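You operate a simulated robot arm through the tools that you are given. There is no shell and no other tool. Be economical: measure what you need, move in short steps, check, and stop when the job is done.

The job below is to be done with a simulated two-armed robot. You get a single attempt, and the scene is never put back.

## Task
Grease a patch on the spare blue valve, then hold it and open its stiff lever.
Fine: work on the valve stand mat; brush back in its place. Set down upright: grease brush. A coat counts when it lies all over at full strength: go over it till it gets no stronger.

It is judged by the outcome, as a careful person would: the job done as asked, and still so three seconds after it is handed in. It fails if anything else is knocked over, pushed out of place, dropped, spilled or broken.

## Robot
Two 7-joint arms with three-finger grippers on one trunk, on a base that drives. Base frame: it is fixed to the floor where the robot stands at the start and does not move with it; the origin is under the middle of the robot, x ahead of it, y to its left, z up. Readings come in m, rad, newtons and seconds.
The left shoulder is at the start at [0.07, 0.146, 1.295], the right one opposite. With the tool pointing down near the work surface each hand reaches from about 0.1 to 0.64 m from the robot's upright axis, wherever it stands, measured 20 degrees to its own side. Places, roughly: spare valve lever [0.4, -0.1, 0.9]; top of the valve stand mat [0.5, -0.4, 0.8]; valve grease tin [0.5, -0.6, 0.8]. Payload 2.2 kg a hand.
Tool frame (each hand has its own): the origin (TCP) lies between the finger pads and is the grasp point; the fingertips stand 0.028 m ahead of it; z points along the fingers, y is the line along which they close. Largest opening 0.102 m; the body of the gripper starts 0.071 m behind the TCP.
Orientation is that of the tool frame in the base frame, as a unit quaternion [x, y, z, w]. With the fingers straight down and closing along the base's y, the tool's x points along the base's -x, its y along +y and its z along -z.

## Interface
- The arms move only by the tool drive_tool. It takes "left_increments", "right_increments" or both (then of equal length, played together; a hand with none holds still); each is a list of rows, each an object of numbers (a shift or turn left out is 0, a gripper value left out holds the last): "dx", "dy", "dz": the shift along the tool's x, y, z in units of 300 mm (1.0 is 300 mm); "ax", "ay", "az": the turn, a rotation vector about the tool's x, y, z in units of 45 degrees (1.0 is 45 degrees); "jaw": the opening, from 0 (shut) to 1 (fully open). In form: [{"dx": .., "dy": .., "dz": .., "ax": .., "ay": .., "az": .., "jaw": ..}, ...]. A call has 1 to 10 rows; each row is the pose to reach, as a shift and turn from the pose commanded when the call began, along the tool's axes at that moment. A call with a number of a shift or a turn outside -1 to 1 is refused whole. A row lasts 0.2 s, in which the tool goes at most 0.05 m and 0.15 rad; a call with a longer step from one row to the next is refused whole, and so is a gripper value outside its range. Where a pose cannot be reached the arm comes as near as it can. A force on the tool above 40 N (or 10 N above the force at the start of the call, whichever is more), or a blocked arm, ends the call early, and 0.2 s more pass. Each finger halts on what it meets, pressing with about 30 N; the grip force reading is that of the motor and also rises with nothing between the fingers. The clock runs only during rows and for 0.2 s after the last one: add rows that repeat a pose to give the fingers time. It gives the time, the measured TCP pose, the force on the tool (base axes), the opening and the grip force at its end, in the units of the frame above (readings bear some noise), with the torque about the TCP (base axes, N m) and any sound that the robot's microphone picked up, and new pictures: "pictures" is both (left out), scene, wrist or none (wrist: the cameras of the hands that moved).
- Cameras (640 x 400 px; columns grow to the right, rows downward): "scene" is now at [0.1142, -0.0415, 1.5005]; the picture's right is [-0.55, -0.83, 0.00], its down [-0.64, 0.42, -0.64] and it looks along [0.54, -0.35, -0.77] (base axes); focal length 260 px, centre (320, 200). "left" rides on the left gripper at [0.072, 0.038, -0.086] in its tool frame; the picture's right is [-0.46, 0.89, 0.00], its down [-0.60, -0.32, -0.73] and it looks along [-0.65, -0.34, 0.68] (tool axes); focal length 256 px, centre (320, 200). "right" rides on the right gripper at [0.069, 0.044, -0.086] in its tool frame; the picture's right is [-0.53, 0.85, 0.00], its down [-0.58, -0.36, -0.73] and it looks along [-0.62, -0.39, 0.68] (tool axes); focal length 256 px, centre (320, 200). There is no depth. A picture from a camera that has moved, and an enlarged one, comes with that camera's place and axes in the base frame and with its lens.
- lift_body(by): slides the trunk up (or, below 0, down) by that many m; the arms and the scene camera ride with it, the base frame stays. It gives what a move gives, with no picture.
- base_move(legs): drives the robot by 1 to 6 legs, each [ahead, left, turn to the left] in m, m and rad, along the robot's own axes; the way and the turn of a leg run together, so that a leg with both is an arc; at most 1.5 m and 3.142 rad a leg. The arms and the cameras ride along, it lands a little off, and it stops where it bumps. It gives what a move gives, and a new picture of the scene camera.
- aim_head(pan, tilt): turns the head with the scene camera to pan (to the left, within 1.501 rad either way) and tilt (down, from -0.506 to 1.204), counted from straight ahead of the robot. It gives what a move gives, and a new picture of the scene camera.
- enlarge(camera, box): a new picture of the part [left, top, right, bottom] of that camera's present view, enlarged. It takes no simulated time.
- close_job(): hands the job in; it is judged then, once.

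Go step by step. Nothing tells you exact positions but the pictures and the camera data: compare them with the known pose of the tool, close in by small moves and look again before you grip or let go. The budget is 120 turns and 260 pictures, counting those below and the enlarged ones. Unless the task says otherwise, let go and move clear before handing in.

The tools are called after "Call:" as a command line: name --argument value ..., lists and objects as JSON in quotes. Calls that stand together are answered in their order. drive_tool: Moves the arms, as the interface text tells. Its arguments: {"type":"object","properties":{"left_increments":{"type":"array","items":{"type":"object","properties":{"dx":{"type":"number"},"dy":{"type":"number"},"dz":{"type":"number"},"ax":{"type":"number"},"ay":{"type":"number"},"az":{"type":"number"},"jaw":{"type":"number"}}}},"right_increments":{"type":"array","items":{"type":"object","properties":{"dx":{"type":"number"},"dy":{"type":"number"},"dz":{"type":"number"},"ax":{"type":"number"},"ay":{"type":"number"},"az":{"type":"number"},"jaw":{"type":"number"}}}},"pictures":{"type":"string","enum":["both","scene","wrist","none"]}},"required":[]} The other tools are called the same way: lift_body (by) slides the trunk up or down; base_move (legs) drives the base; aim_head (pan, tilt) turns the head that bears the scene camera; enlarge (camera, box) takes an enlarged picture of a part of a camera's view; close_job () hands the job in.

At the start:

```text
t: 0.0
left_tcp_pos: [0.4785, -0.0482, 1.2199]
left_tool_rot: [0.0, 1.0, -0.001, 0.0]
left_contact_force: [0.2, 0.7, -0.2]
left_ft_torque: [-0.03, -0.02, 0.0]
left_grip_width: 0.1017
left_finger_force: 0.1
right_tcp_pos: [0.308, -0.3301, 1.2131]
right_tool_rot: [0.0, 1.0, 0.0, -0.001]
right_contact_force: [0.8, -0.3, 0.8]
right_ft_torque: [-0.03, 0.0, 0.01]
right_grip_width: 0.1021
right_finger_force: 0.1
trunk travel left (down, up): [-0.833, 0.107]
robot x, y, heading: [-0.0005, 0.0009, -0.0]
head pan, tilt: [-0.583, 0.873]
```

scene: 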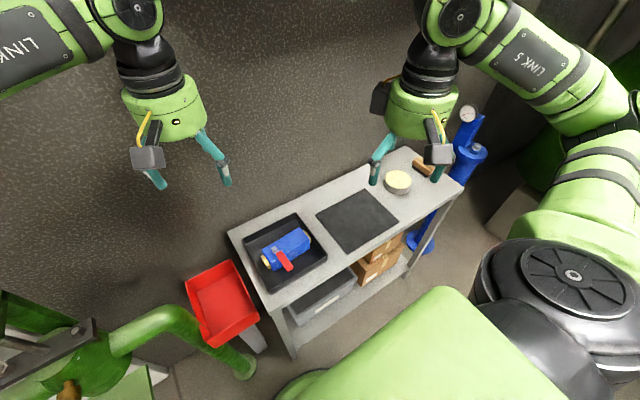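
right: 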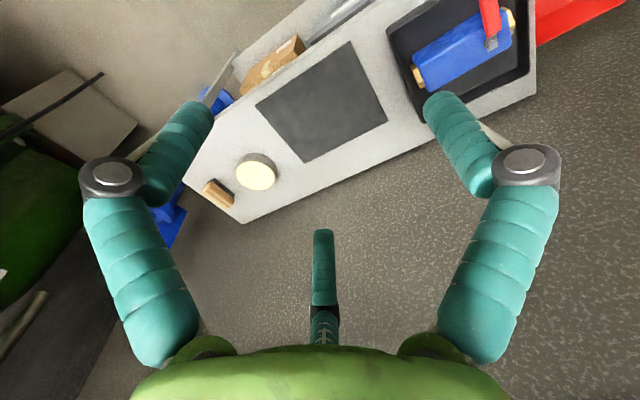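
left: 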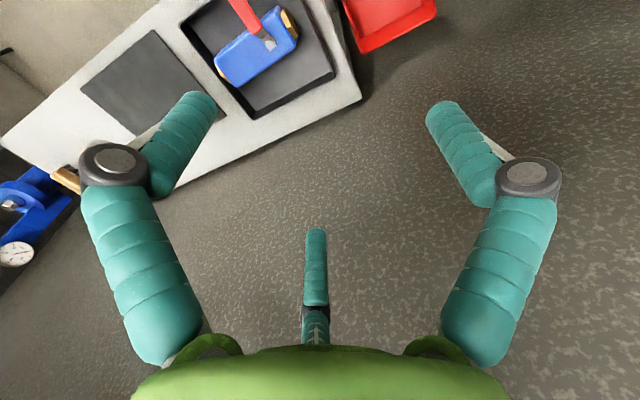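

I see a bench with a tray holding a blue valve (red lever), a dark mat, a grease tin and a brush by it. I'll zoom in first.

Call:
enlarge --camera "scene" --box '[220, 200, 350, 290]'

Call:
enlarge --camera "scene" --box '[350, 130, 480, 220]'

Call:
enlarge --camera "left" --box '[180, 0, 340, 100]'

Call:
enlarge --camera "right" --box '[180, 30, 340, 230]'

```text
4.44 times, centred on (285, 245) of scene
camera zoom: at [0.1142, -0.0415, 1.5005], right [-0.55, -0.83, 0.0], down [-0.64, 0.42, -0.64], along [0.54, -0.35, -0.77], focal length 1154 px, centre (476, 0)
```

zoom: 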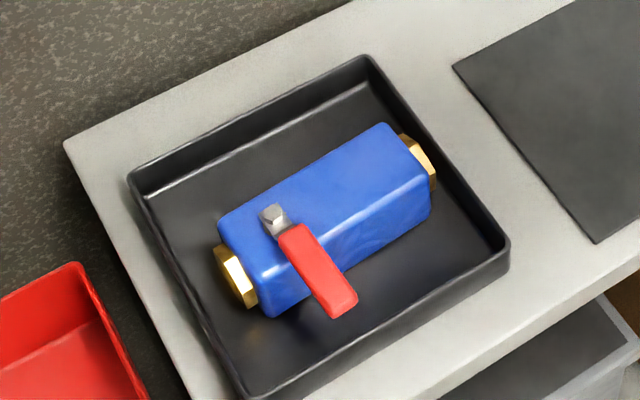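

```text
4.44 times, centred on (415, 175) of scene
camera zoom: at [0.1142, -0.0415, 1.5005], right [-0.55, -0.83, 0.0], down [-0.64, 0.42, -0.64], along [0.54, -0.35, -0.77], focal length 1154 px, centre (-102, 311)
```

zoom: 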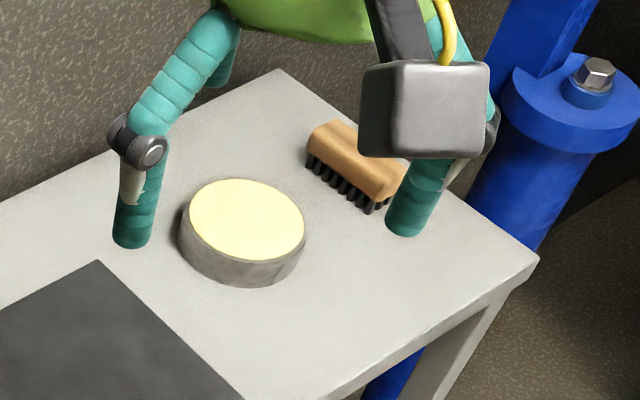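

```text
4.00 times, centred on (260, 50) of left
camera zoom: at [0.4049, -0.0112, 1.307], right [0.46, 0.89, 0.0], down [0.6, -0.32, 0.73], along [0.65, -0.34, -0.68], focal length 1024 px, centre (560, 800)
```

zoom: 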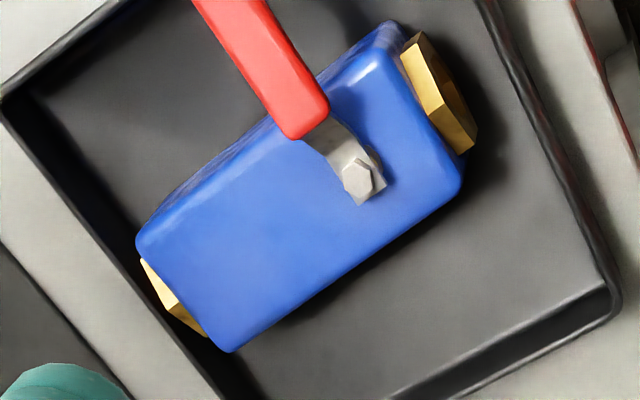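

```text
2.00 times, centred on (260, 130) of right
camera zoom: at [0.2397, -0.2863, 1.2994], right [0.53, 0.85, 0.0], down [0.58, -0.36, 0.73], along [0.62, -0.39, -0.68], focal length 512 px, centre (440, 340)
```

zoom: 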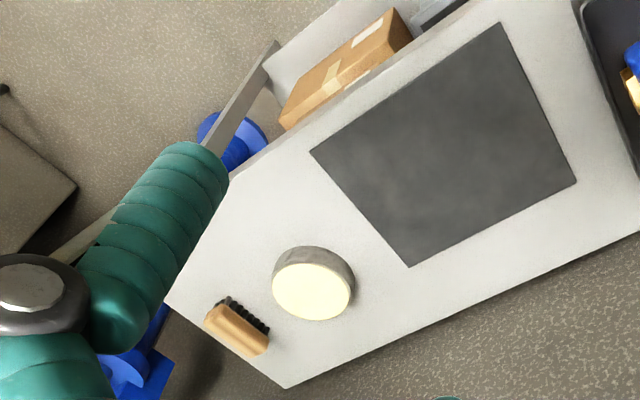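

The bench runs along y; valve sits around [0.475,-0.16], mat [0.47,-0.42], tin [0.51,-0.63], brush [0.505,-0.76]. I'll look right for obstacles before driving sideways.

Call:
aim_head --pan -1.3 --tilt 0.7

```text
t: 1.1
left_tcp_pos: [0.4783, -0.0483, 1.221]
left_tool_rot: [0.001, 1.0, -0.001, -0.001]
left_contact_force: [0.3, 0.0, 0.0]
left_ft_torque: [0.02, -0.01, 0.0]
left_grip_width: 0.1022
left_finger_force: 0.1
right_tcp_pos: [0.3085, -0.329, 1.214]
right_tool_rot: [0.001, 1.0, 0.0, 0.0]
right_contact_force: [-0.5, 0.1, -0.5]
right_ft_torque: [-0.01, -0.02, 0.0]
right_grip_width: 0.102
right_finger_force: 0.1
trunk travel left (down, up): [-0.833, 0.107]
robot x, y, heading: [-0.0023, 0.0036, 0.001]
head pan, tilt: [-1.3, 0.7]
camera scene: at [0.0728, -0.0809, 1.5146], right [-0.96, -0.27, 0.0], down [-0.17, 0.62, -0.76], along [0.2, -0.74, -0.64], focal length 260 px, centre (320, 200)
```

scene: 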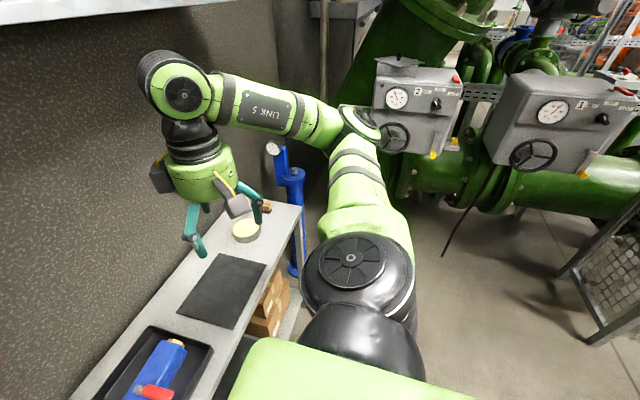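

The way to the right is clear. I'll drive sideways 0.45 m so that tray, mat, tin and brush all come into reach.

Call:
base_move --legs '[[0, -0.45, 0]]'

Call:
aim_head --pan 0.0 --tilt 0.95

```text
t: 3.8
left_tcp_pos: [0.4793, -0.4908, 1.2203]
left_tool_rot: [-0.003, 1.0, -0.001, 0.0]
left_contact_force: [0.1, 0.6, 0.2]
left_ft_torque: [-0.01, 0.0, -0.01]
left_grip_width: 0.1021
left_finger_force: 0.0
right_tcp_pos: [0.311, -0.7743, 1.2146]
right_tool_rot: [-0.003, 1.0, -0.001, 0.0]
right_contact_force: [-0.1, -0.9, 0.0]
right_ft_torque: [0.0, -0.02, 0.0]
right_grip_width: 0.1018
right_finger_force: 0.1
trunk travel left (down, up): [-0.833, 0.107]
robot x, y, heading: [0.0009, -0.4481, 0.002]
head pan, tilt: [-1.3, 0.7]
camera scene: at [0.074, -0.5246, 1.5147], right [-0.96, -0.27, 0.0], down [-0.17, 0.62, -0.77], along [0.21, -0.74, -0.64], focal length 260 px, centre (320, 200)
```

scene: 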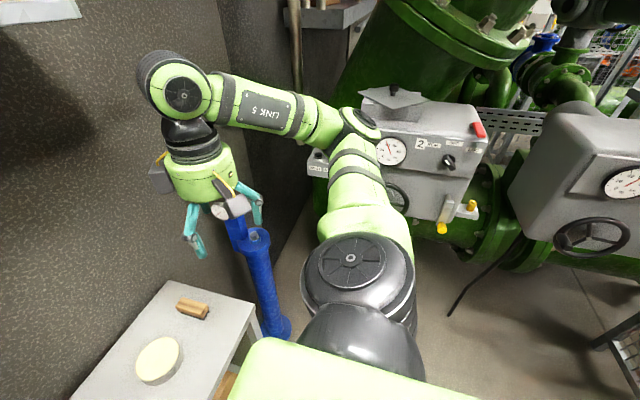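

```text
t: 5.2
left_tcp_pos: [0.4797, -0.4917, 1.2194]
left_tool_rot: [-0.003, 1.0, 0.0, 0.0]
left_contact_force: [0.1, 0.7, -0.3]
left_ft_torque: [-0.02, 0.02, -0.01]
left_grip_width: 0.1017
left_finger_force: 0.0
right_tcp_pos: [0.3122, -0.774, 1.2138]
right_tool_rot: [-0.003, 1.0, 0.001, 0.0]
right_contact_force: [-0.3, 1.1, 0.4]
right_ft_torque: [0.02, -0.01, 0.0]
right_grip_width: 0.102
right_finger_force: 0.0
trunk travel left (down, up): [-0.833, 0.107]
robot x, y, heading: [0.001, -0.4435, 0.011]
head pan, tilt: [0.0, 0.949]
camera scene: at [0.1237, -0.445, 1.4948], right [0.0, -1.0, 0.0], down [-0.81, 0.0, -0.58], along [0.58, 0.0, -0.81], focal length 260 px, centre (320, 200)
```

scene: 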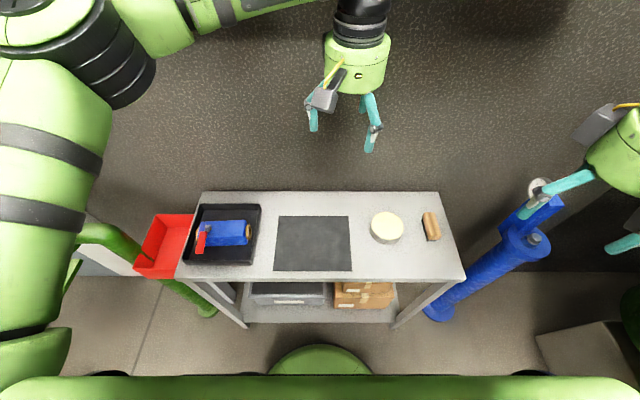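

Good view from here. I'll zoom on the valve, the mat and the brush.

Call:
enlarge --camera "scene" --box '[180, 195, 268, 272]'

Call:
enlarge --camera "scene" --box '[340, 180, 470, 270]'

```text
5.19 times, centred on (224, 234) of scene
camera zoom: at [0.1237, -0.445, 1.4948], right [0.0, -1.0, 0.0], down [-0.81, 0.0, -0.58], along [0.58, 0.0, -0.81], focal length 1348 px, centre (819, 26)
```

zoom: 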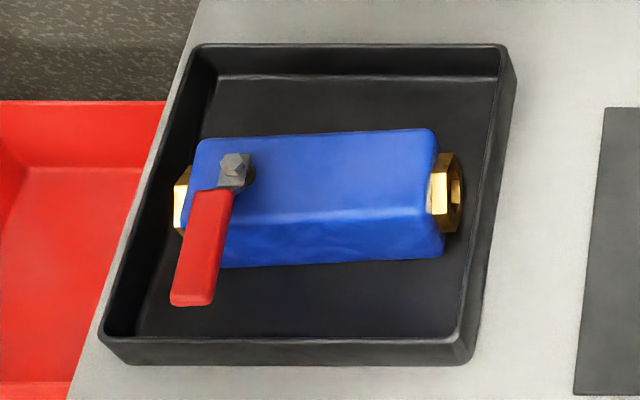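

```text
4.44 times, centred on (405, 225) of scene
camera zoom: at [0.1237, -0.445, 1.4948], right [0.0, -1.0, 0.0], down [-0.81, 0.0, -0.58], along [0.58, 0.0, -0.81], focal length 1154 px, centre (-58, 89)
```

zoom: 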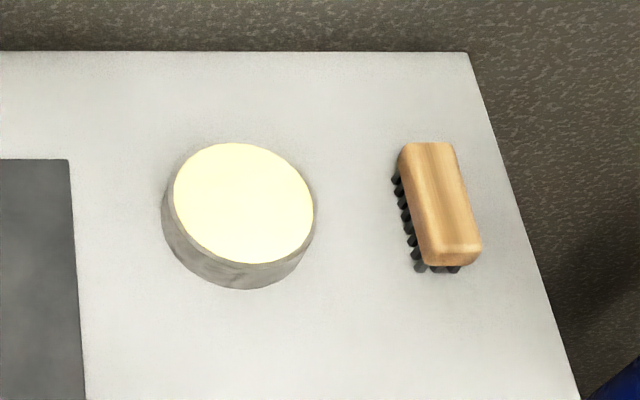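

The valve body is ~0.13 m along y, ~0.05 wide, pivot bolt near [0.48,-0.13,0.87], handle pointing to -x. I'll bring the left hand over it, turned to close along x, and look for the patch.

Call:
drive_tool --left_increments '[{"dy": 0.115, "dz": 0.05, "az": 0.187}, {"dy": 0.23, "dz": 0.1, "az": 0.374}, {"dy": 0.345, "dz": 0.15, "az": 0.561}, {"dy": 0.46, "dz": 0.2, "az": 0.748}, {"dy": 0.575, "dz": 0.25, "az": 0.935}, {"dy": 0.69, "dz": 0.3, "az": 1.0}, {"dy": 0.8, "dz": 0.3, "az": 1.0}, {"dy": 0.9, "dz": 0.3, "az": 1.0}]' --pictures "none"

Call:
drive_tool --left_increments '[{"az": 0.187}, {"az": 0.374}, {"az": 0.561}, {"az": 0.748}, {"az": 0.935}, {"az": 1.0}]' --pictures "wrist"

```text
t: 7.0
left_tcp_pos: [0.4781, -0.2205, 1.1309]
left_tool_rot: [0.38, 0.925, 0.0, 0.0]
left_contact_force: [-0.3, 1.5, 0.4]
left_ft_torque: [-0.02, -0.01, -0.01]
left_grip_width: 0.1022
left_finger_force: 0.1
right_tcp_pos: [0.3101, -0.773, 1.2144]
right_tool_rot: [-0.003, 1.0, -0.001, 0.0]
right_contact_force: [-0.6, -0.3, 0.0]
right_ft_torque: [-0.03, -0.03, -0.02]
right_grip_width: 0.102
right_finger_force: 0.1
trunk travel left (down, up): [-0.833, 0.107]
robot x, y, heading: [0.001, -0.4444, -0.003]
head pan, tilt: [0.0, 0.949]
```

```text
t: 8.4
left_tcp_pos: [0.3041, -0.2925, 1.1494]
left_tool_rot: [0.69, 0.724, 0.0, 0.0]
left_contact_force: [0.0, -1.3, 0.3]
left_ft_torque: [0.05, 0.04, -0.03]
left_grip_width: 0.1019
left_finger_force: 0.1
left hand out of reach, approached as far as the arm can: row 1, 2, 3, 4, 5, 6
right_tcp_pos: [0.3127, -0.7774, 1.212]
right_tool_rot: [-0.001, 1.0, 0.001, -0.001]
right_contact_force: [1.2, -0.1, -0.3]
right_ft_torque: [0.06, 0.04, 0.01]
right_grip_width: 0.1021
right_finger_force: 0.1
trunk travel left (down, up): [-0.833, 0.107]
robot x, y, heading: [-0.0022, -0.4483, 0.009]
head pan, tilt: [0.0, 0.949]
camera left: at [0.3377, -0.219, 1.2365], right [0.91, -0.42, 0.0], down [-0.29, -0.62, 0.73], along [-0.31, -0.66, -0.68], focal length 256 px, centre (320, 200)
```

left: 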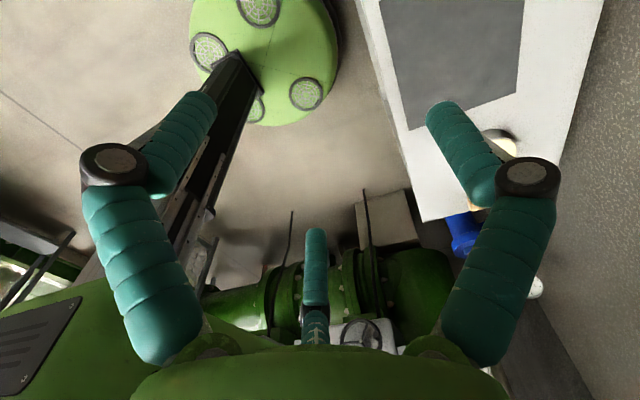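

Turning that way runs the left arm out of reach, so I'll turn back and go the other way, lower down.

Call:
drive_tool --left_increments '[{"az": -0.187}, {"az": -0.374}, {"az": -0.561}, {"az": -0.748}, {"az": -0.935}, {"az": -1.0}]' --pictures "none"

Call:
drive_tool --left_increments '[{"az": -0.187}, {"az": -0.374}, {"az": -0.561}, {"az": -0.748}, {"az": -0.935}, {"az": -1.0}]' --pictures "none"

```text
t: 9.8
left_tcp_pos: [0.3063, -0.2819, 1.1521]
left_tool_rot: [0.38, 0.925, 0.0, -0.001]
left_contact_force: [-0.6, 0.7, -0.2]
left_ft_torque: [0.0, -0.01, -0.01]
left_grip_width: 0.1023
left_finger_force: 0.0
right_tcp_pos: [0.3115, -0.7742, 1.2119]
right_tool_rot: [-0.003, 1.0, 0.0, 0.0]
right_contact_force: [0.6, -0.4, -0.6]
right_ft_torque: [0.01, -0.03, 0.0]
right_grip_width: 0.102
right_finger_force: 0.0
trunk travel left (down, up): [-0.833, 0.107]
robot x, y, heading: [-0.0018, -0.4448, 0.004]
head pan, tilt: [0.0, 0.949]
```

```text
t: 11.2
left_tcp_pos: [0.3049, -0.2809, 1.1509]
left_tool_rot: [-0.003, 1.0, 0.0, 0.0]
left_contact_force: [1.0, 0.3, 0.3]
left_ft_torque: [0.01, -0.01, -0.03]
left_grip_width: 0.1022
left_finger_force: 0.0
right_tcp_pos: [0.3116, -0.7734, 1.213]
right_tool_rot: [-0.003, 1.0, 0.0, 0.0]
right_contact_force: [0.6, 0.3, -0.3]
right_ft_torque: [-0.01, 0.01, 0.02]
right_grip_width: 0.1019
right_finger_force: 0.1
trunk travel left (down, up): [-0.833, 0.107]
robot x, y, heading: [0.0007, -0.4446, 0.002]
head pan, tilt: [0.0, 0.949]
```

Now rotating the other way while moving toward the valve.

Call:
drive_tool --left_increments '[{"dx": -0.1, "dy": 0.06, "dz": 0.09, "az": -0.187}, {"dx": -0.2, "dy": 0.12, "dz": 0.18, "az": -0.374}, {"dx": -0.3, "dy": 0.18, "dz": 0.27, "az": -0.561}, {"dx": -0.4, "dy": 0.24, "dz": 0.36, "az": -0.748}, {"dx": -0.5, "dy": 0.3, "dz": 0.45, "az": -0.935}, {"dx": -0.55, "dy": 0.33, "dz": 0.5, "az": -1.0}]' --pictures "none"

Call:
drive_tool --left_increments '[{"az": -0.187}, {"az": -0.374}, {"az": -0.561}, {"az": -0.748}, {"az": -0.935}, {"az": -1.0}]' --pictures "both"

```text
t: 12.7
left_tcp_pos: [0.4711, -0.1815, 0.9994]
left_tool_rot: [-0.385, 0.923, 0.0, 0.0]
left_contact_force: [0.0, 0.5, -1.0]
left_ft_torque: [0.0, 0.04, 0.0]
left_grip_width: 0.1017
left_finger_force: 0.0
right_tcp_pos: [0.3125, -0.7742, 1.2142]
right_tool_rot: [-0.003, 1.0, 0.001, 0.0]
right_contact_force: [0.4, 0.5, -0.3]
right_ft_torque: [0.0, -0.02, -0.02]
right_grip_width: 0.1021
right_finger_force: 0.0
trunk travel left (down, up): [-0.833, 0.107]
robot x, y, heading: [-0.0026, -0.4468, 0.004]
head pan, tilt: [0.0, 0.949]
```

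```text
t: 14.1
left_tcp_pos: [0.4697, -0.182, 1.0006]
left_tool_rot: [0.71, -0.704, 0.0, 0.0]
left_contact_force: [0.5, -0.8, 0.6]
left_ft_torque: [0.05, 0.0, 0.02]
left_grip_width: 0.102
left_finger_force: 0.0
right_tcp_pos: [0.3104, -0.7747, 1.2135]
right_tool_rot: [-0.003, 1.0, 0.0, -0.001]
right_contact_force: [-0.7, 0.2, -0.8]
right_ft_torque: [-0.03, 0.0, 0.02]
right_grip_width: 0.1021
right_finger_force: 0.0
trunk travel left (down, up): [-0.833, 0.107]
robot x, y, heading: [0.0004, -0.4435, 0.001]
head pan, tilt: [0.0, 0.949]
camera scene: at [0.1236, -0.4447, 1.4948], right [0.0, -1.0, 0.0], down [-0.81, 0.0, -0.58], along [0.58, 0.0, -0.81], focal length 260 px, centre (320, 200)
camera left: at [0.4316, -0.2548, 1.0879], right [-0.89, 0.46, 0.0], down [0.31, 0.61, 0.73], along [0.33, 0.65, -0.68], focal length 256 px, centre (320, 200)
```

scene: 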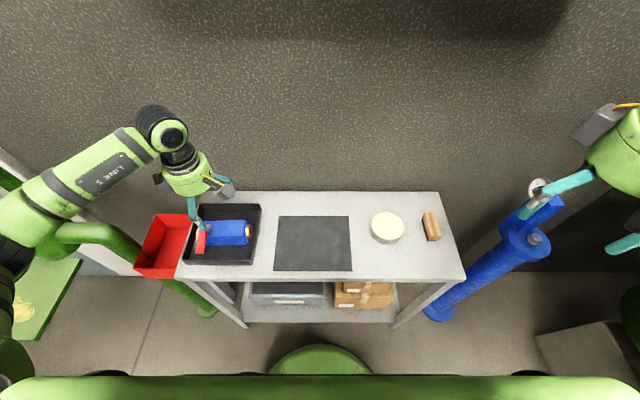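
left: 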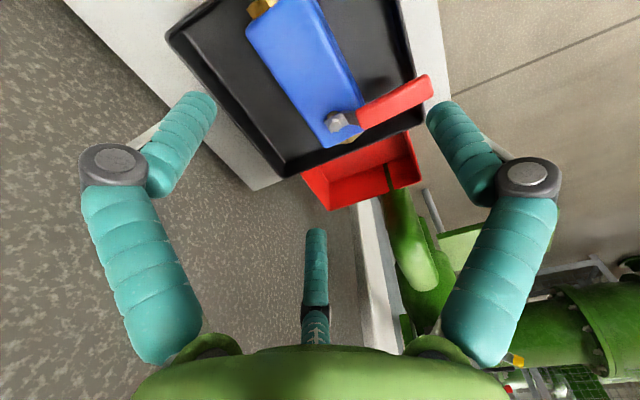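

Call:
enlarge --camera "left" --box '[220, 0, 440, 150]'

```text
2.67 times, centred on (330, 75) of left
camera zoom: at [0.4316, -0.2548, 1.0879], right [-0.89, 0.46, 0.0], down [0.31, 0.61, 0.73], along [0.33, 0.65, -0.68], focal length 683 px, centre (293, 533)
```

zoom: 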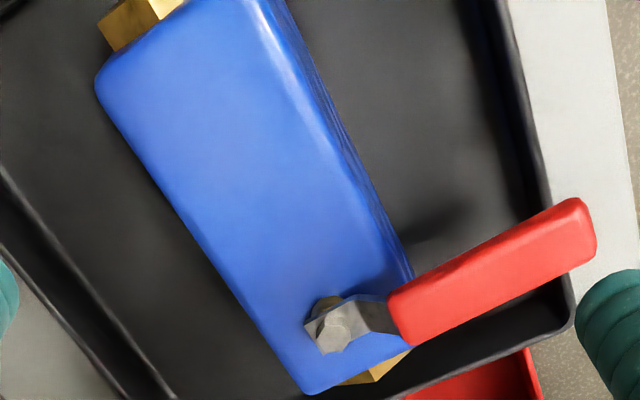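

No marked patch is visible; the top face is the natural place. I'll descend the left hand over the body, clear of the lever, centred near [0.481,-0.18].

Call:
drive_tool --left_increments '[{"dx": -0.007, "dy": -0.038, "dz": 0.12, "az": -0.065, "jaw": 1}, {"dx": -0.007, "dy": -0.038, "dz": 0.24, "az": -0.065, "jaw": 1}, {"dx": -0.007, "dy": -0.038, "dz": 0.37, "az": -0.065, "jaw": 1}]' --pictures "both"

Call:
enlarge --camera "scene" --box '[170, 180, 270, 270]'

```text
t: 14.8
left_tcp_pos: [0.4836, -0.1778, 0.8902]
left_tool_rot: [0.727, -0.687, 0.0, 0.001]
left_contact_force: [0.2, -0.9, 0.2]
left_ft_torque: [-0.01, 0.0, -0.01]
left_grip_width: 0.1016
left_finger_force: 0.0
right_tcp_pos: [0.3109, -0.7736, 1.2138]
right_tool_rot: [-0.002, 1.0, -0.001, -0.001]
right_contact_force: [0.2, 0.9, -0.3]
right_ft_torque: [-0.04, -0.02, 0.0]
right_grip_width: 0.1022
right_finger_force: 0.0
trunk travel left (down, up): [-0.833, 0.107]
robot x, y, heading: [-0.001, -0.4449, 0.009]
head pan, tilt: [0.0, 0.949]
camera scene: at [0.1238, -0.4445, 1.4949], right [0.0, -1.0, 0.0], down [-0.81, 0.0, -0.58], along [0.58, 0.0, -0.81], focal length 260 px, centre (320, 200)
camera left: at [0.4485, -0.2536, 0.9772], right [-0.91, 0.41, 0.0], down [0.28, 0.62, 0.73], along [0.3, 0.67, -0.68], focal length 256 px, centre (320, 200)
```

scene: 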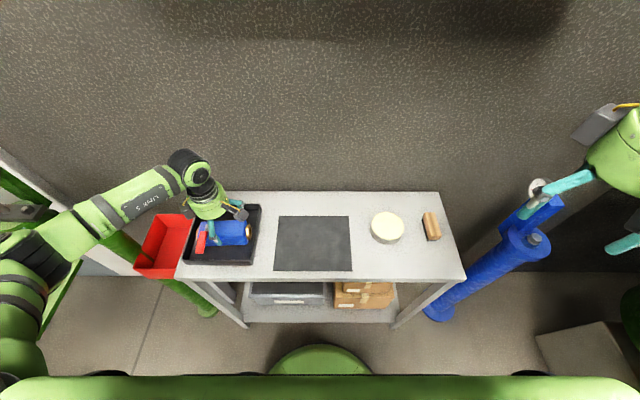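
left: 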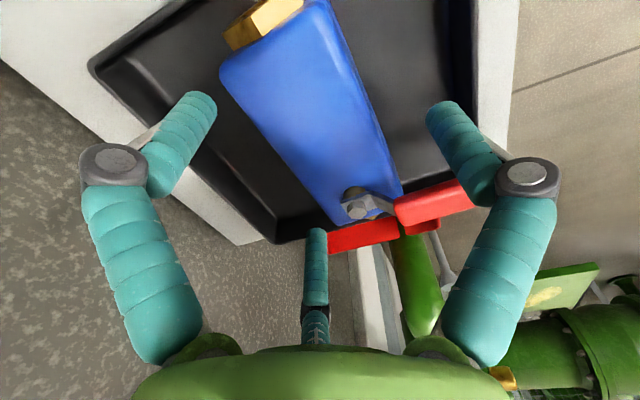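

```text
4.44 times, centred on (220, 225) of scene
camera zoom: at [0.1238, -0.4445, 1.4949], right [0.0, -1.0, 0.0], down [-0.81, 0.0, -0.58], along [0.58, 0.0, -0.81], focal length 1154 px, centre (764, 89)
```

zoom: 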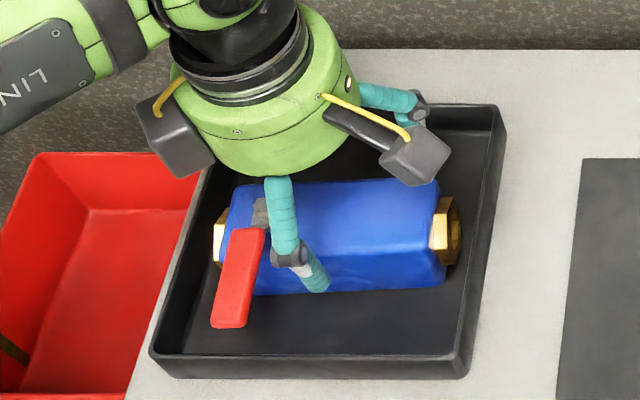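

Alignment looks good. Descending to grip depth and closing.

Call:
drive_tool --left_increments '[{"dx": 0.023, "dz": 0.06, "jaw": 1}, {"dx": 0.023, "dz": 0.12, "jaw": 1}, {"dx": 0.023, "dz": 0.172, "jaw": 1}, {"dx": 0.023, "dz": 0.172, "jaw": 0.3}, {"dx": 0.023, "dz": 0.172, "jaw": 0.2}, {"dx": 0.023, "dz": 0.172, "jaw": 0.2}]' --pictures "scene"

Call:
enlarge --camera "scene" --box '[170, 180, 270, 270]'

```text
t: 15.4
left_tcp_pos: [0.49, -0.185, 0.8732]
left_tool_rot: [0.729, -0.685, 0.009, -0.01]
left_contact_force: [-2.0, -0.3, 14.1]
left_ft_torque: [0.12, -0.28, 0.06]
left_grip_width: 0.1026
left_finger_force: 0.1
right_tcp_pos: [0.3081, -0.7745, 1.2144]
right_tool_rot: [-0.003, 1.0, 0.001, 0.002]
right_contact_force: [-0.1, -1.0, -0.3]
right_ft_torque: [-0.01, 0.04, 0.04]
right_grip_width: 0.102
right_finger_force: 0.1
trunk travel left (down, up): [-0.833, 0.107]
robot x, y, heading: [0.0017, -0.4461, 0.006]
head pan, tilt: [0.0, 0.949]
stopped in row 2 (left hand): the force on the tool passed its limit at 51 N (the readings are from after the stop); the commanded pose is now the measured one
camera scene: at [0.1199, -0.4456, 1.4952], right [0.01, -1.0, 0.0], down [-0.81, 0.0, -0.58], along [0.58, 0.0, -0.81], focal length 260 px, centre (320, 200)
```

scene: 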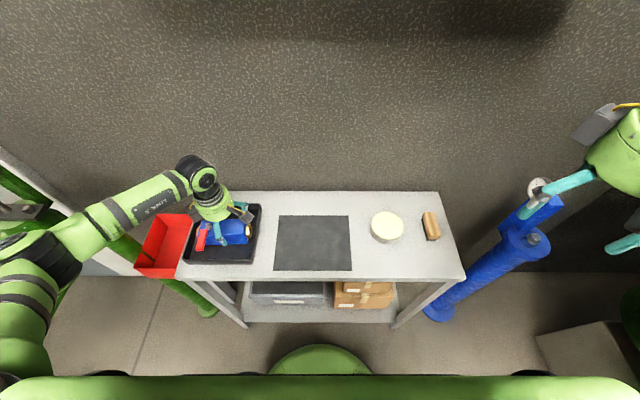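

```text
4.44 times, centred on (220, 225) of scene
camera zoom: at [0.1199, -0.4456, 1.4952], right [0.01, -1.0, 0.0], down [-0.81, 0.0, -0.58], along [0.58, 0.0, -0.81], focal length 1154 px, centre (764, 89)
```

zoom: 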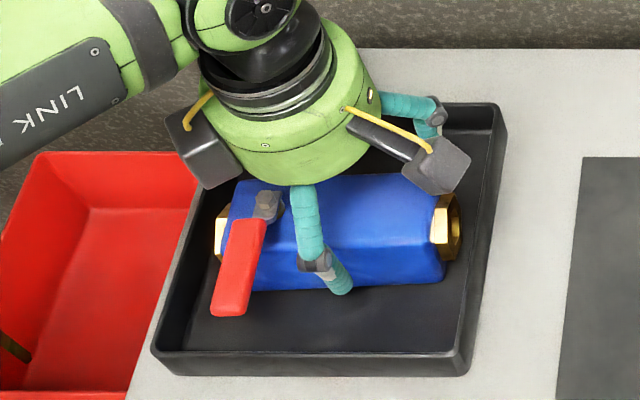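

Something stopped the descent at TCP z 0.873. I'll look with the wrist camera.

Call:
enlarge --camera "left" --box '[80, 0, 560, 300]'

Call:
enlarge --camera "scene" --box '[190, 190, 260, 240]'

```text
1.33 times, centred on (320, 150) of left
camera zoom: at [0.4524, -0.2594, 0.9585], right [-0.91, 0.41, -0.03], down [0.26, 0.62, 0.74], along [0.32, 0.67, -0.67], focal length 341 px, centre (320, 267)
```

zoom: 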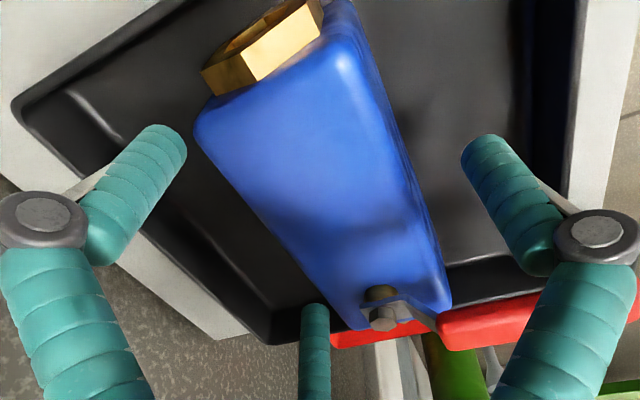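

```text
8.00 times, centred on (225, 215) of scene
camera zoom: at [0.1199, -0.4456, 1.4952], right [0.01, -1.0, 0.0], down [-0.81, 0.0, -0.58], along [0.58, 0.0, -0.81], focal length 2076 px, centre (1080, 80)
```

zoom: 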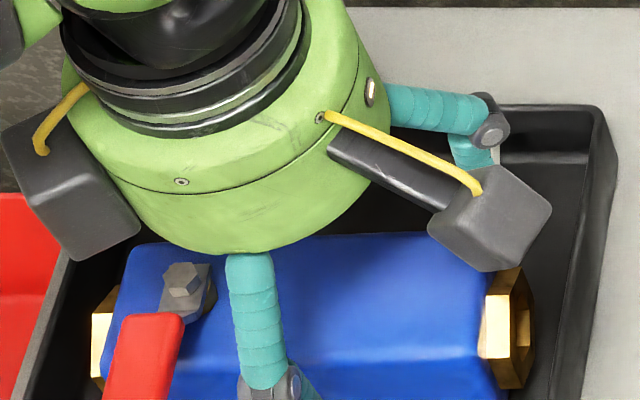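

The pictures suggest the hand really has three fingers (one at tool +y, two on the -y side, spread in x), so two back fingertips probably touched the valve's back edge. I'll rise and watch how they close in free air.

Call:
drive_tool --left_increments '[{"dz": -0.08, "jaw": 1}, {"dz": -0.2, "jaw": 1}, {"dz": -0.3, "jaw": 0.5}, {"dz": -0.3, "jaw": 0.5}, {"dz": -0.3, "jaw": 0.5}]' --pictures "both"

Call:
drive_tool --left_increments '[{"jaw": 0.25}, {"jaw": 0.0}, {"jaw": 0.0}, {"jaw": 0.0}]' --pictures "wrist"

Call:
enlarge --camera "scene" --box '[170, 150, 290, 260]'

```text
t: 16.6
left_tcp_pos: [0.4867, -0.1842, 0.9599]
left_tool_rot: [0.729, -0.685, 0.008, -0.008]
left_contact_force: [0.7, 0.2, -0.8]
left_ft_torque: [0.0, 0.01, 0.02]
left_grip_width: 0.0509
left_finger_force: 0.0
right_tcp_pos: [0.3106, -0.7736, 1.2135]
right_tool_rot: [-0.003, 1.0, 0.0, 0.001]
right_contact_force: [-0.4, -1.0, 0.4]
right_ft_torque: [0.01, 0.01, -0.01]
right_grip_width: 0.1021
right_finger_force: 0.1
trunk travel left (down, up): [-0.833, 0.107]
robot x, y, heading: [0.0003, -0.444, 0.009]
head pan, tilt: [0.0, 0.949]
camera scene: at [0.1234, -0.4446, 1.4949], right [0.0, -1.0, 0.0], down [-0.81, 0.0, -0.58], along [0.58, 0.0, -0.81], focal length 260 px, centre (320, 200)
camera left: at [0.4503, -0.2597, 1.0455], right [-0.91, 0.41, -0.02], down [0.26, 0.62, 0.74], along [0.31, 0.67, -0.67], focal length 256 px, centre (320, 200)
```

scene: 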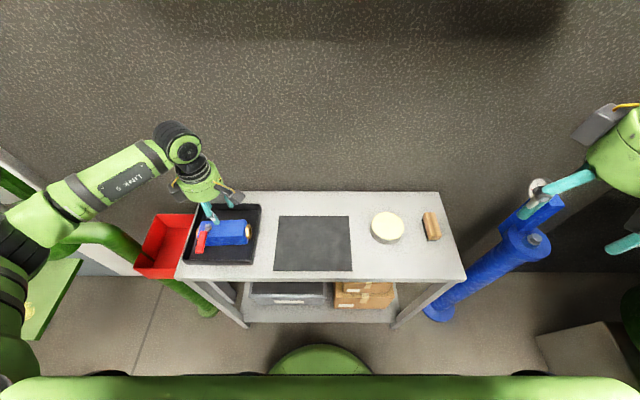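
left: 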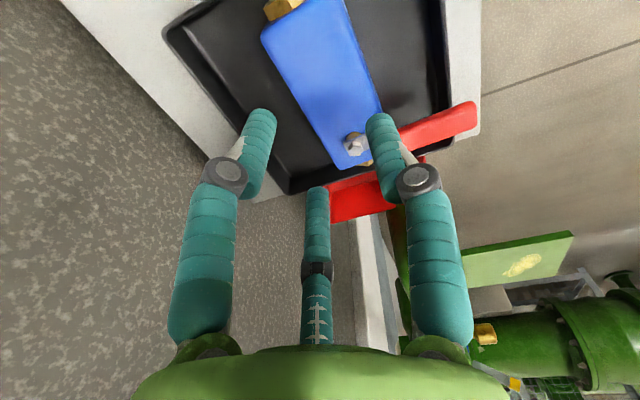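

```text
t: 17.6
left_tcp_pos: [0.4871, -0.1842, 0.9593]
left_tool_rot: [0.729, -0.685, 0.007, -0.008]
left_contact_force: [0.0, -0.5, 0.0]
left_ft_torque: [0.01, -0.03, -0.04]
left_grip_width: 0.0019
left_finger_force: 29.6
right_tcp_pos: [0.3115, -0.7742, 1.2141]
right_tool_rot: [-0.003, 1.0, 0.0, 0.001]
right_contact_force: [0.1, 0.0, 0.0]
right_ft_torque: [-0.03, 0.0, -0.02]
right_grip_width: 0.102
right_finger_force: 0.0
trunk travel left (down, up): [-0.833, 0.107]
robot x, y, heading: [0.0008, -0.4453, 0.004]
head pan, tilt: [0.0, 0.949]
camera left: at [0.4505, -0.2598, 1.0451], right [-0.91, 0.41, -0.02], down [0.26, 0.62, 0.74], along [0.31, 0.67, -0.67], focal length 256 px, centre (320, 200)
```

left: 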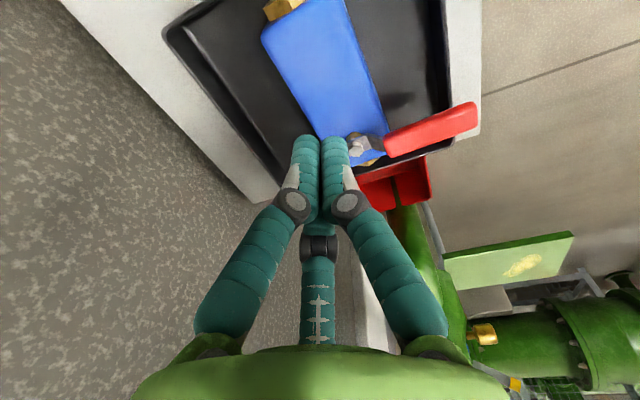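

```text
3.64 times, centred on (230, 205) of scene
camera zoom: at [0.1237, -0.4444, 1.4948], right [0.0, -1.0, 0.0], down [-0.81, 0.0, -0.58], along [0.58, 0.0, -0.81], focal length 944 px, centre (647, 182)
```

zoom: 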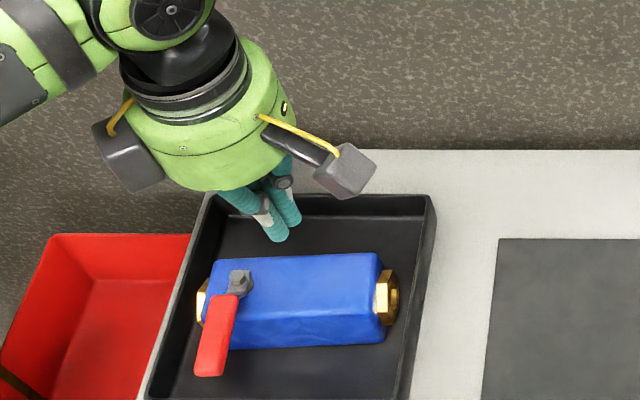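

Confirmed: three fingers closing radially, with the pair at tool -y (here the far side). So the valve must sit offset: TCP x≈0.493. Reopening, levelling and descending again.

Call:
drive_tool --left_increments '[{"dy": -0.021, "ax": -0.028, "jaw": 1}, {"dy": -0.021, "ax": -0.028, "jaw": 1}, {"dy": -0.021, "ax": -0.028, "dz": 0.08, "jaw": 1}, {"dy": -0.021, "ax": -0.028, "dz": 0.16, "jaw": 1}, {"dy": -0.021, "ax": -0.028, "dz": 0.24, "jaw": 1}, {"dy": -0.021, "ax": -0.028, "dz": 0.28, "jaw": 1}, {"dy": -0.021, "ax": -0.028, "dz": 0.34, "jaw": 1}, {"dy": -0.021, "ax": -0.028, "dz": 0.4, "jaw": 1}]' --pictures "wrist"

Call:
enlarge --camera "scene" --box '[170, 170, 270, 260]'

```text
t: 19.4
left_tcp_pos: [0.4974, -0.1824, 0.8376]
left_tool_rot: [0.728, -0.686, 0.0, 0.0]
left_contact_force: [0.7, 0.6, 0.8]
left_ft_torque: [-0.05, 0.01, -0.01]
left_grip_width: 0.1017
left_finger_force: 0.1
right_tcp_pos: [0.3119, -0.7742, 1.2119]
right_tool_rot: [-0.002, 1.0, 0.0, 0.0]
right_contact_force: [-0.7, -0.1, 0.6]
right_ft_torque: [0.01, 0.01, 0.0]
right_grip_width: 0.102
right_finger_force: 0.0
trunk travel left (down, up): [-0.833, 0.107]
robot x, y, heading: [0.0009, -0.4493, 0.003]
head pan, tilt: [0.0, 0.949]
camera left: at [0.4631, -0.2586, 0.9248], right [-0.91, 0.41, 0.0], down [0.28, 0.62, 0.73], along [0.3, 0.67, -0.68], focal length 256 px, centre (320, 200)
```

left: 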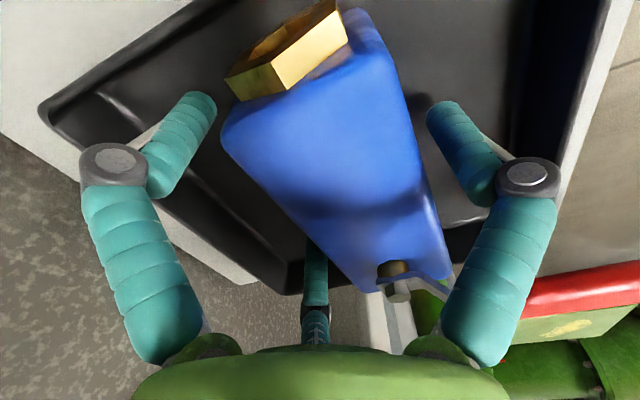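

```text
4.44 times, centred on (220, 215) of scene
camera zoom: at [0.1241, -0.4444, 1.4948], right [0.01, -1.0, 0.0], down [-0.81, 0.0, -0.58], along [0.58, 0.0, -0.81], focal length 1154 px, centre (764, 133)
```

zoom: 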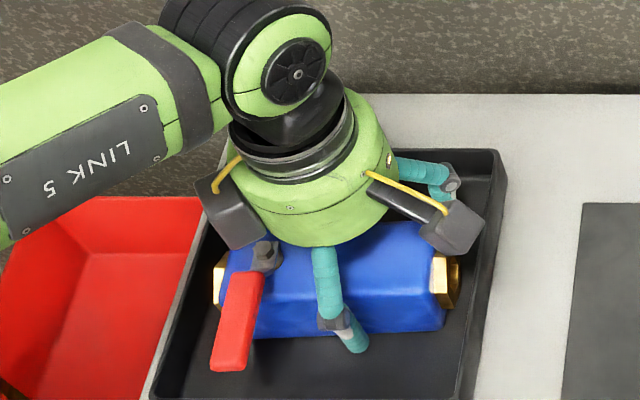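

Clear at grip depth. Small shift to centre, then close.

Call:
drive_tool --left_increments '[{"dy": 0.02, "jaw": 1}, {"dy": 0.02, "jaw": 0.7}, {"dy": 0.02, "jaw": 0.5}, {"dy": 0.02, "jaw": 0.3}, {"dy": 0.02, "jaw": 0.3}]' --pictures "wrist"

Call:
enlarge --camera "scene" --box '[170, 170, 270, 260]'

```text
t: 20.6
left_tcp_pos: [0.4914, -0.1828, 0.84]
left_tool_rot: [0.729, -0.684, 0.001, -0.001]
left_contact_force: [4.8, 2.1, 10.9]
left_ft_torque: [-0.07, 0.01, -0.02]
left_grip_width: 0.0786
left_finger_force: 29.9
right_tcp_pos: [0.3119, -0.7746, 1.2139]
right_tool_rot: [-0.002, 1.0, 0.0, 0.001]
right_contact_force: [0.8, 0.5, -0.3]
right_ft_torque: [-0.01, 0.01, -0.01]
right_grip_width: 0.1021
right_finger_force: 0.1
trunk travel left (down, up): [-0.833, 0.107]
robot x, y, heading: [-0.0006, -0.4438, 0.008]
head pan, tilt: [0.0, 0.949]
camera left: at [0.4577, -0.259, 0.9268], right [-0.91, 0.41, 0.0], down [0.28, 0.62, 0.73], along [0.3, 0.67, -0.68], focal length 256 px, centre (320, 200)
```

left: 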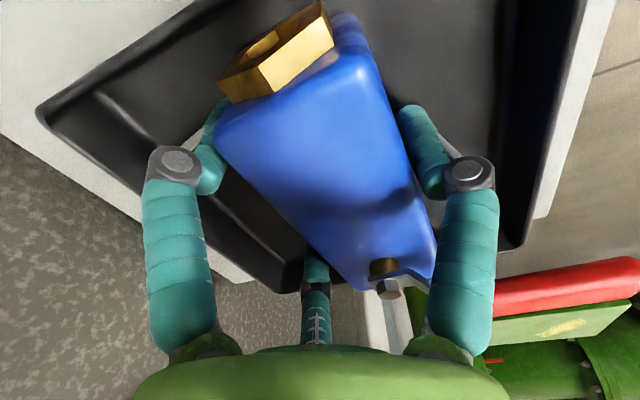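

```text
4.44 times, centred on (220, 215) of scene
camera zoom: at [0.1233, -0.4447, 1.495], right [0.0, -1.0, 0.0], down [-0.81, 0.0, -0.58], along [0.58, 0.0, -0.81], focal length 1154 px, centre (764, 133)
```

zoom: 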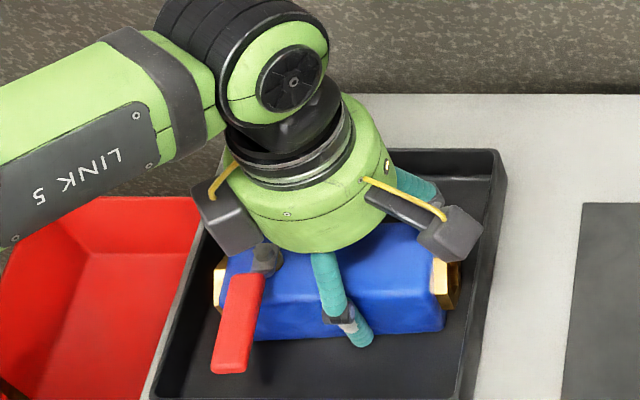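

Gripped at 0.079 m. Lifting.

Call:
drive_tool --left_increments '[{"dz": -0.04}, {"dz": -0.1}, {"dz": -0.2}, {"dz": -0.3}, {"dz": -0.37}]' --pictures "both"

```text
t: 21.8
left_tcp_pos: [0.4902, -0.1814, 0.9507]
left_tool_rot: [0.729, -0.684, -0.001, 0.0]
left_contact_force: [0.1, -0.3, -5.9]
left_ft_torque: [-0.11, -0.06, 0.0]
left_grip_width: 0.0782
left_finger_force: 29.7
right_tcp_pos: [0.3118, -0.7735, 1.2145]
right_tool_rot: [-0.003, 1.0, 0.0, 0.0]
right_contact_force: [-0.1, -0.1, 0.3]
right_ft_torque: [-0.01, -0.03, -0.01]
right_grip_width: 0.102
right_finger_force: 0.1
trunk travel left (down, up): [-0.833, 0.107]
robot x, y, heading: [-0.0007, -0.4476, 0.006]
head pan, tilt: [0.0, 0.949]
camera scene: at [0.1242, -0.4442, 1.4948], right [0.0, -1.0, 0.0], down [-0.81, 0.0, -0.58], along [0.58, 0.0, -0.81], focal length 260 px, centre (320, 200)
camera left: at [0.4562, -0.2576, 1.0376], right [-0.91, 0.41, 0.0], down [0.28, 0.62, 0.73], along [0.3, 0.67, -0.68], focal length 256 px, centre (320, 200)
```

scene: 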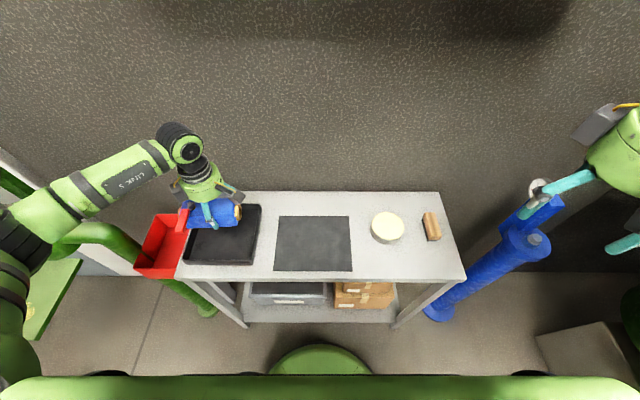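
left: 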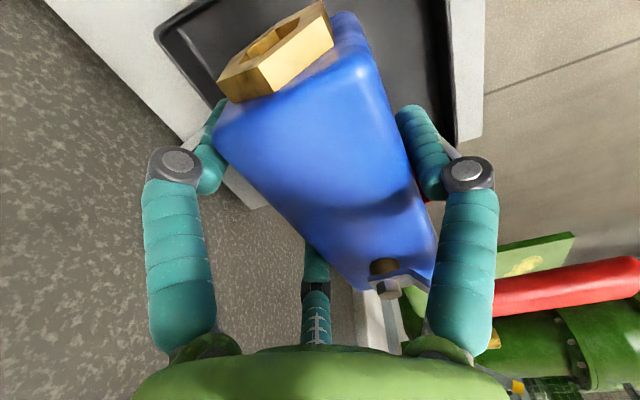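

Held securely (~6 N). Carrying it over the mat.

Call:
drive_tool --left_increments '[{"dx": 0.12, "dy": 0.01, "az": 0.03}, {"dx": 0.25, "dy": 0.02, "az": 0.065}, {"dx": 0.38, "dy": 0.023, "az": 0.065}, {"dx": 0.51, "dy": 0.023, "az": 0.065}, {"dx": 0.64, "dy": 0.023, "az": 0.065}, {"dx": 0.76, "dy": 0.023, "az": 0.065}, {"dx": 0.85, "dy": 0.023, "az": 0.065}, {"dx": 0.85, "dy": 0.023, "az": 0.065}]' --pictures "both"

Call:
enlarge --camera "scene" --box '[250, 150, 380, 290]'

```text
t: 23.6
left_tcp_pos: [0.4997, -0.4358, 0.9496]
left_tool_rot: [0.711, -0.703, -0.001, 0.0]
left_contact_force: [-0.8, 0.5, -5.6]
left_ft_torque: [-0.12, -0.08, 0.01]
left_grip_width: 0.0784
left_finger_force: 30.0
right_tcp_pos: [0.3117, -0.7739, 1.2131]
right_tool_rot: [-0.002, 1.0, 0.0, 0.0]
right_contact_force: [0.0, -0.3, 0.1]
right_ft_torque: [-0.03, 0.03, 0.02]
right_grip_width: 0.102
right_finger_force: 0.2
trunk travel left (down, up): [-0.833, 0.107]
robot x, y, heading: [0.0034, -0.4473, 0.005]
head pan, tilt: [0.0, 0.949]
camera scene: at [0.1246, -0.4436, 1.4947], right [0.01, -1.0, 0.0], down [-0.81, 0.0, -0.58], along [0.58, 0.0, -0.81], focal length 260 px, centre (320, 200)
camera left: at [0.4615, -0.5102, 1.0361], right [-0.89, 0.45, 0.0], down [0.31, 0.61, 0.73], along [0.33, 0.65, -0.68], focal length 256 px, centre (320, 200)
```

scene: 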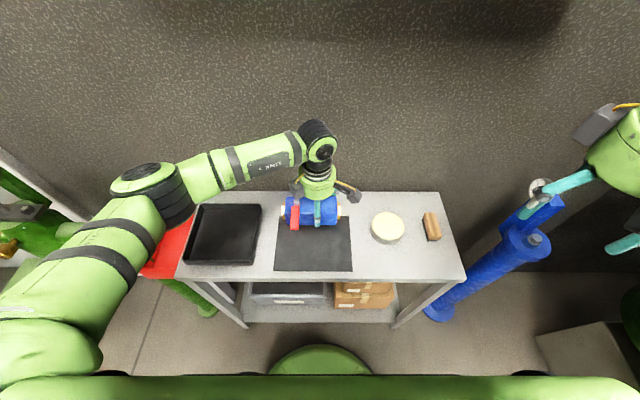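
left: 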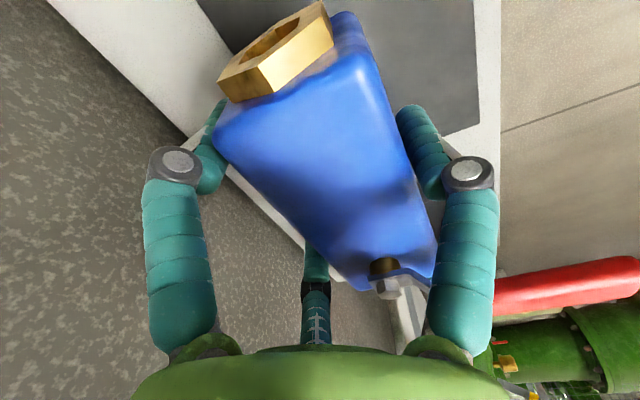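

```text
2.86 times, centred on (315, 220) of scene
camera zoom: at [0.1246, -0.4436, 1.4947], right [0.01, -1.0, 0.0], down [-0.81, 0.0, -0.58], along [0.58, 0.0, -0.81], focal length 742 px, centre (334, 143)
```

zoom: 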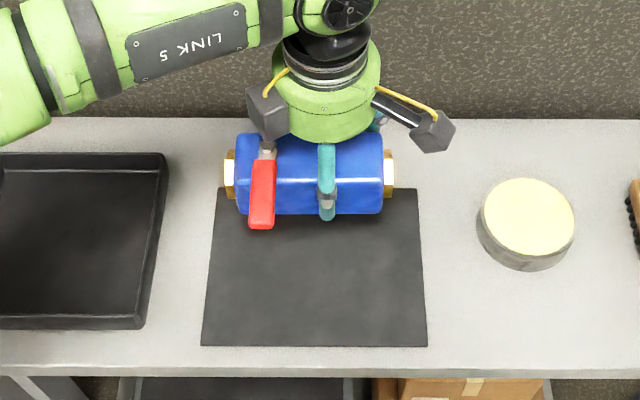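

Over the mat and aligned. Lowering gently.

Call:
drive_tool --left_increments '[{"dy": 0.03, "dz": 0.1}, {"dy": 0.03, "dz": 0.2}, {"dy": 0.03, "dz": 0.28}, {"dy": 0.03, "dz": 0.31}, {"dy": 0.03, "dz": 0.33}, {"dy": 0.03, "dz": 0.345}]' --pictures "scene"

Call:
enlarge --camera "scene" --box '[250, 150, 380, 290]'

```text
t: 25.0
left_tcp_pos: [0.4903, -0.439, 0.8452]
left_tool_rot: [0.711, -0.703, -0.001, 0.001]
left_contact_force: [0.1, -0.4, -5.8]
left_ft_torque: [-0.1, -0.11, 0.01]
left_grip_width: 0.0782
left_finger_force: 30.1
right_tcp_pos: [0.3124, -0.7731, 1.2137]
right_tool_rot: [-0.002, 1.0, 0.0, -0.001]
right_contact_force: [-0.9, 0.1, 1.2]
right_ft_torque: [0.02, 0.0, 0.0]
right_grip_width: 0.102
right_finger_force: 0.1
trunk travel left (down, up): [-0.833, 0.107]
robot x, y, heading: [-0.0004, -0.448, 0.003]
head pan, tilt: [0.0, 0.949]
camera scene: at [0.1248, -0.4445, 1.4947], right [0.0, -1.0, 0.0], down [-0.81, 0.0, -0.58], along [0.58, 0.0, -0.81], focal length 260 px, centre (320, 200)
```

scene: 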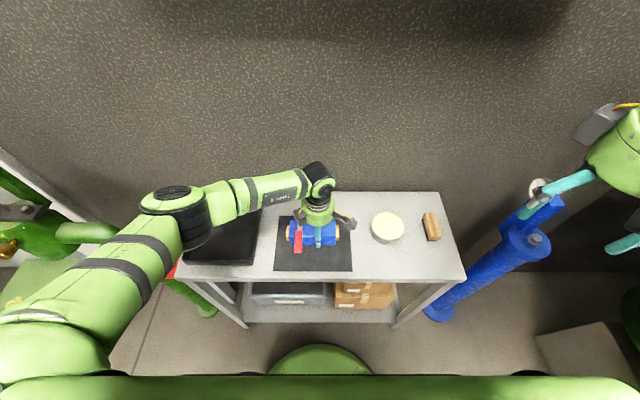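

```text
2.86 times, centred on (315, 220) of scene
camera zoom: at [0.1248, -0.4445, 1.4947], right [0.0, -1.0, 0.0], down [-0.81, 0.0, -0.58], along [0.58, 0.0, -0.81], focal length 742 px, centre (334, 143)
```

zoom: 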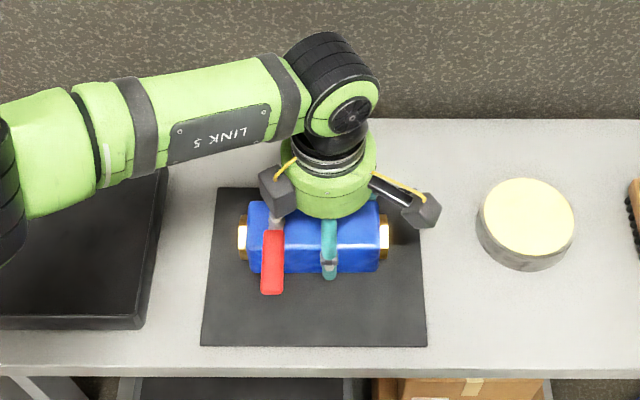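

Still hanging; a few more millimetres.

Call:
drive_tool --left_increments '[{"dz": 0.01}, {"dz": 0.02}, {"dz": 0.03}]' --pictures "none"

```text
t: 25.8
left_tcp_pos: [0.4916, -0.4384, 0.84]
left_tool_rot: [0.711, -0.703, 0.002, -0.001]
left_contact_force: [1.9, 1.4, 13.7]
left_ft_torque: [1.07, 0.64, -0.12]
left_grip_width: 0.0785
left_finger_force: 29.9
right_tcp_pos: [0.3092, -0.774, 1.2145]
right_tool_rot: [-0.002, 1.0, 0.0, 0.001]
right_contact_force: [-0.2, -0.2, -0.7]
right_ft_torque: [-0.02, -0.04, -0.03]
right_grip_width: 0.1019
right_finger_force: 0.1
trunk travel left (down, up): [-0.833, 0.107]
robot x, y, heading: [0.0012, -0.4441, 0.003]
head pan, tilt: [0.0, 0.949]
```

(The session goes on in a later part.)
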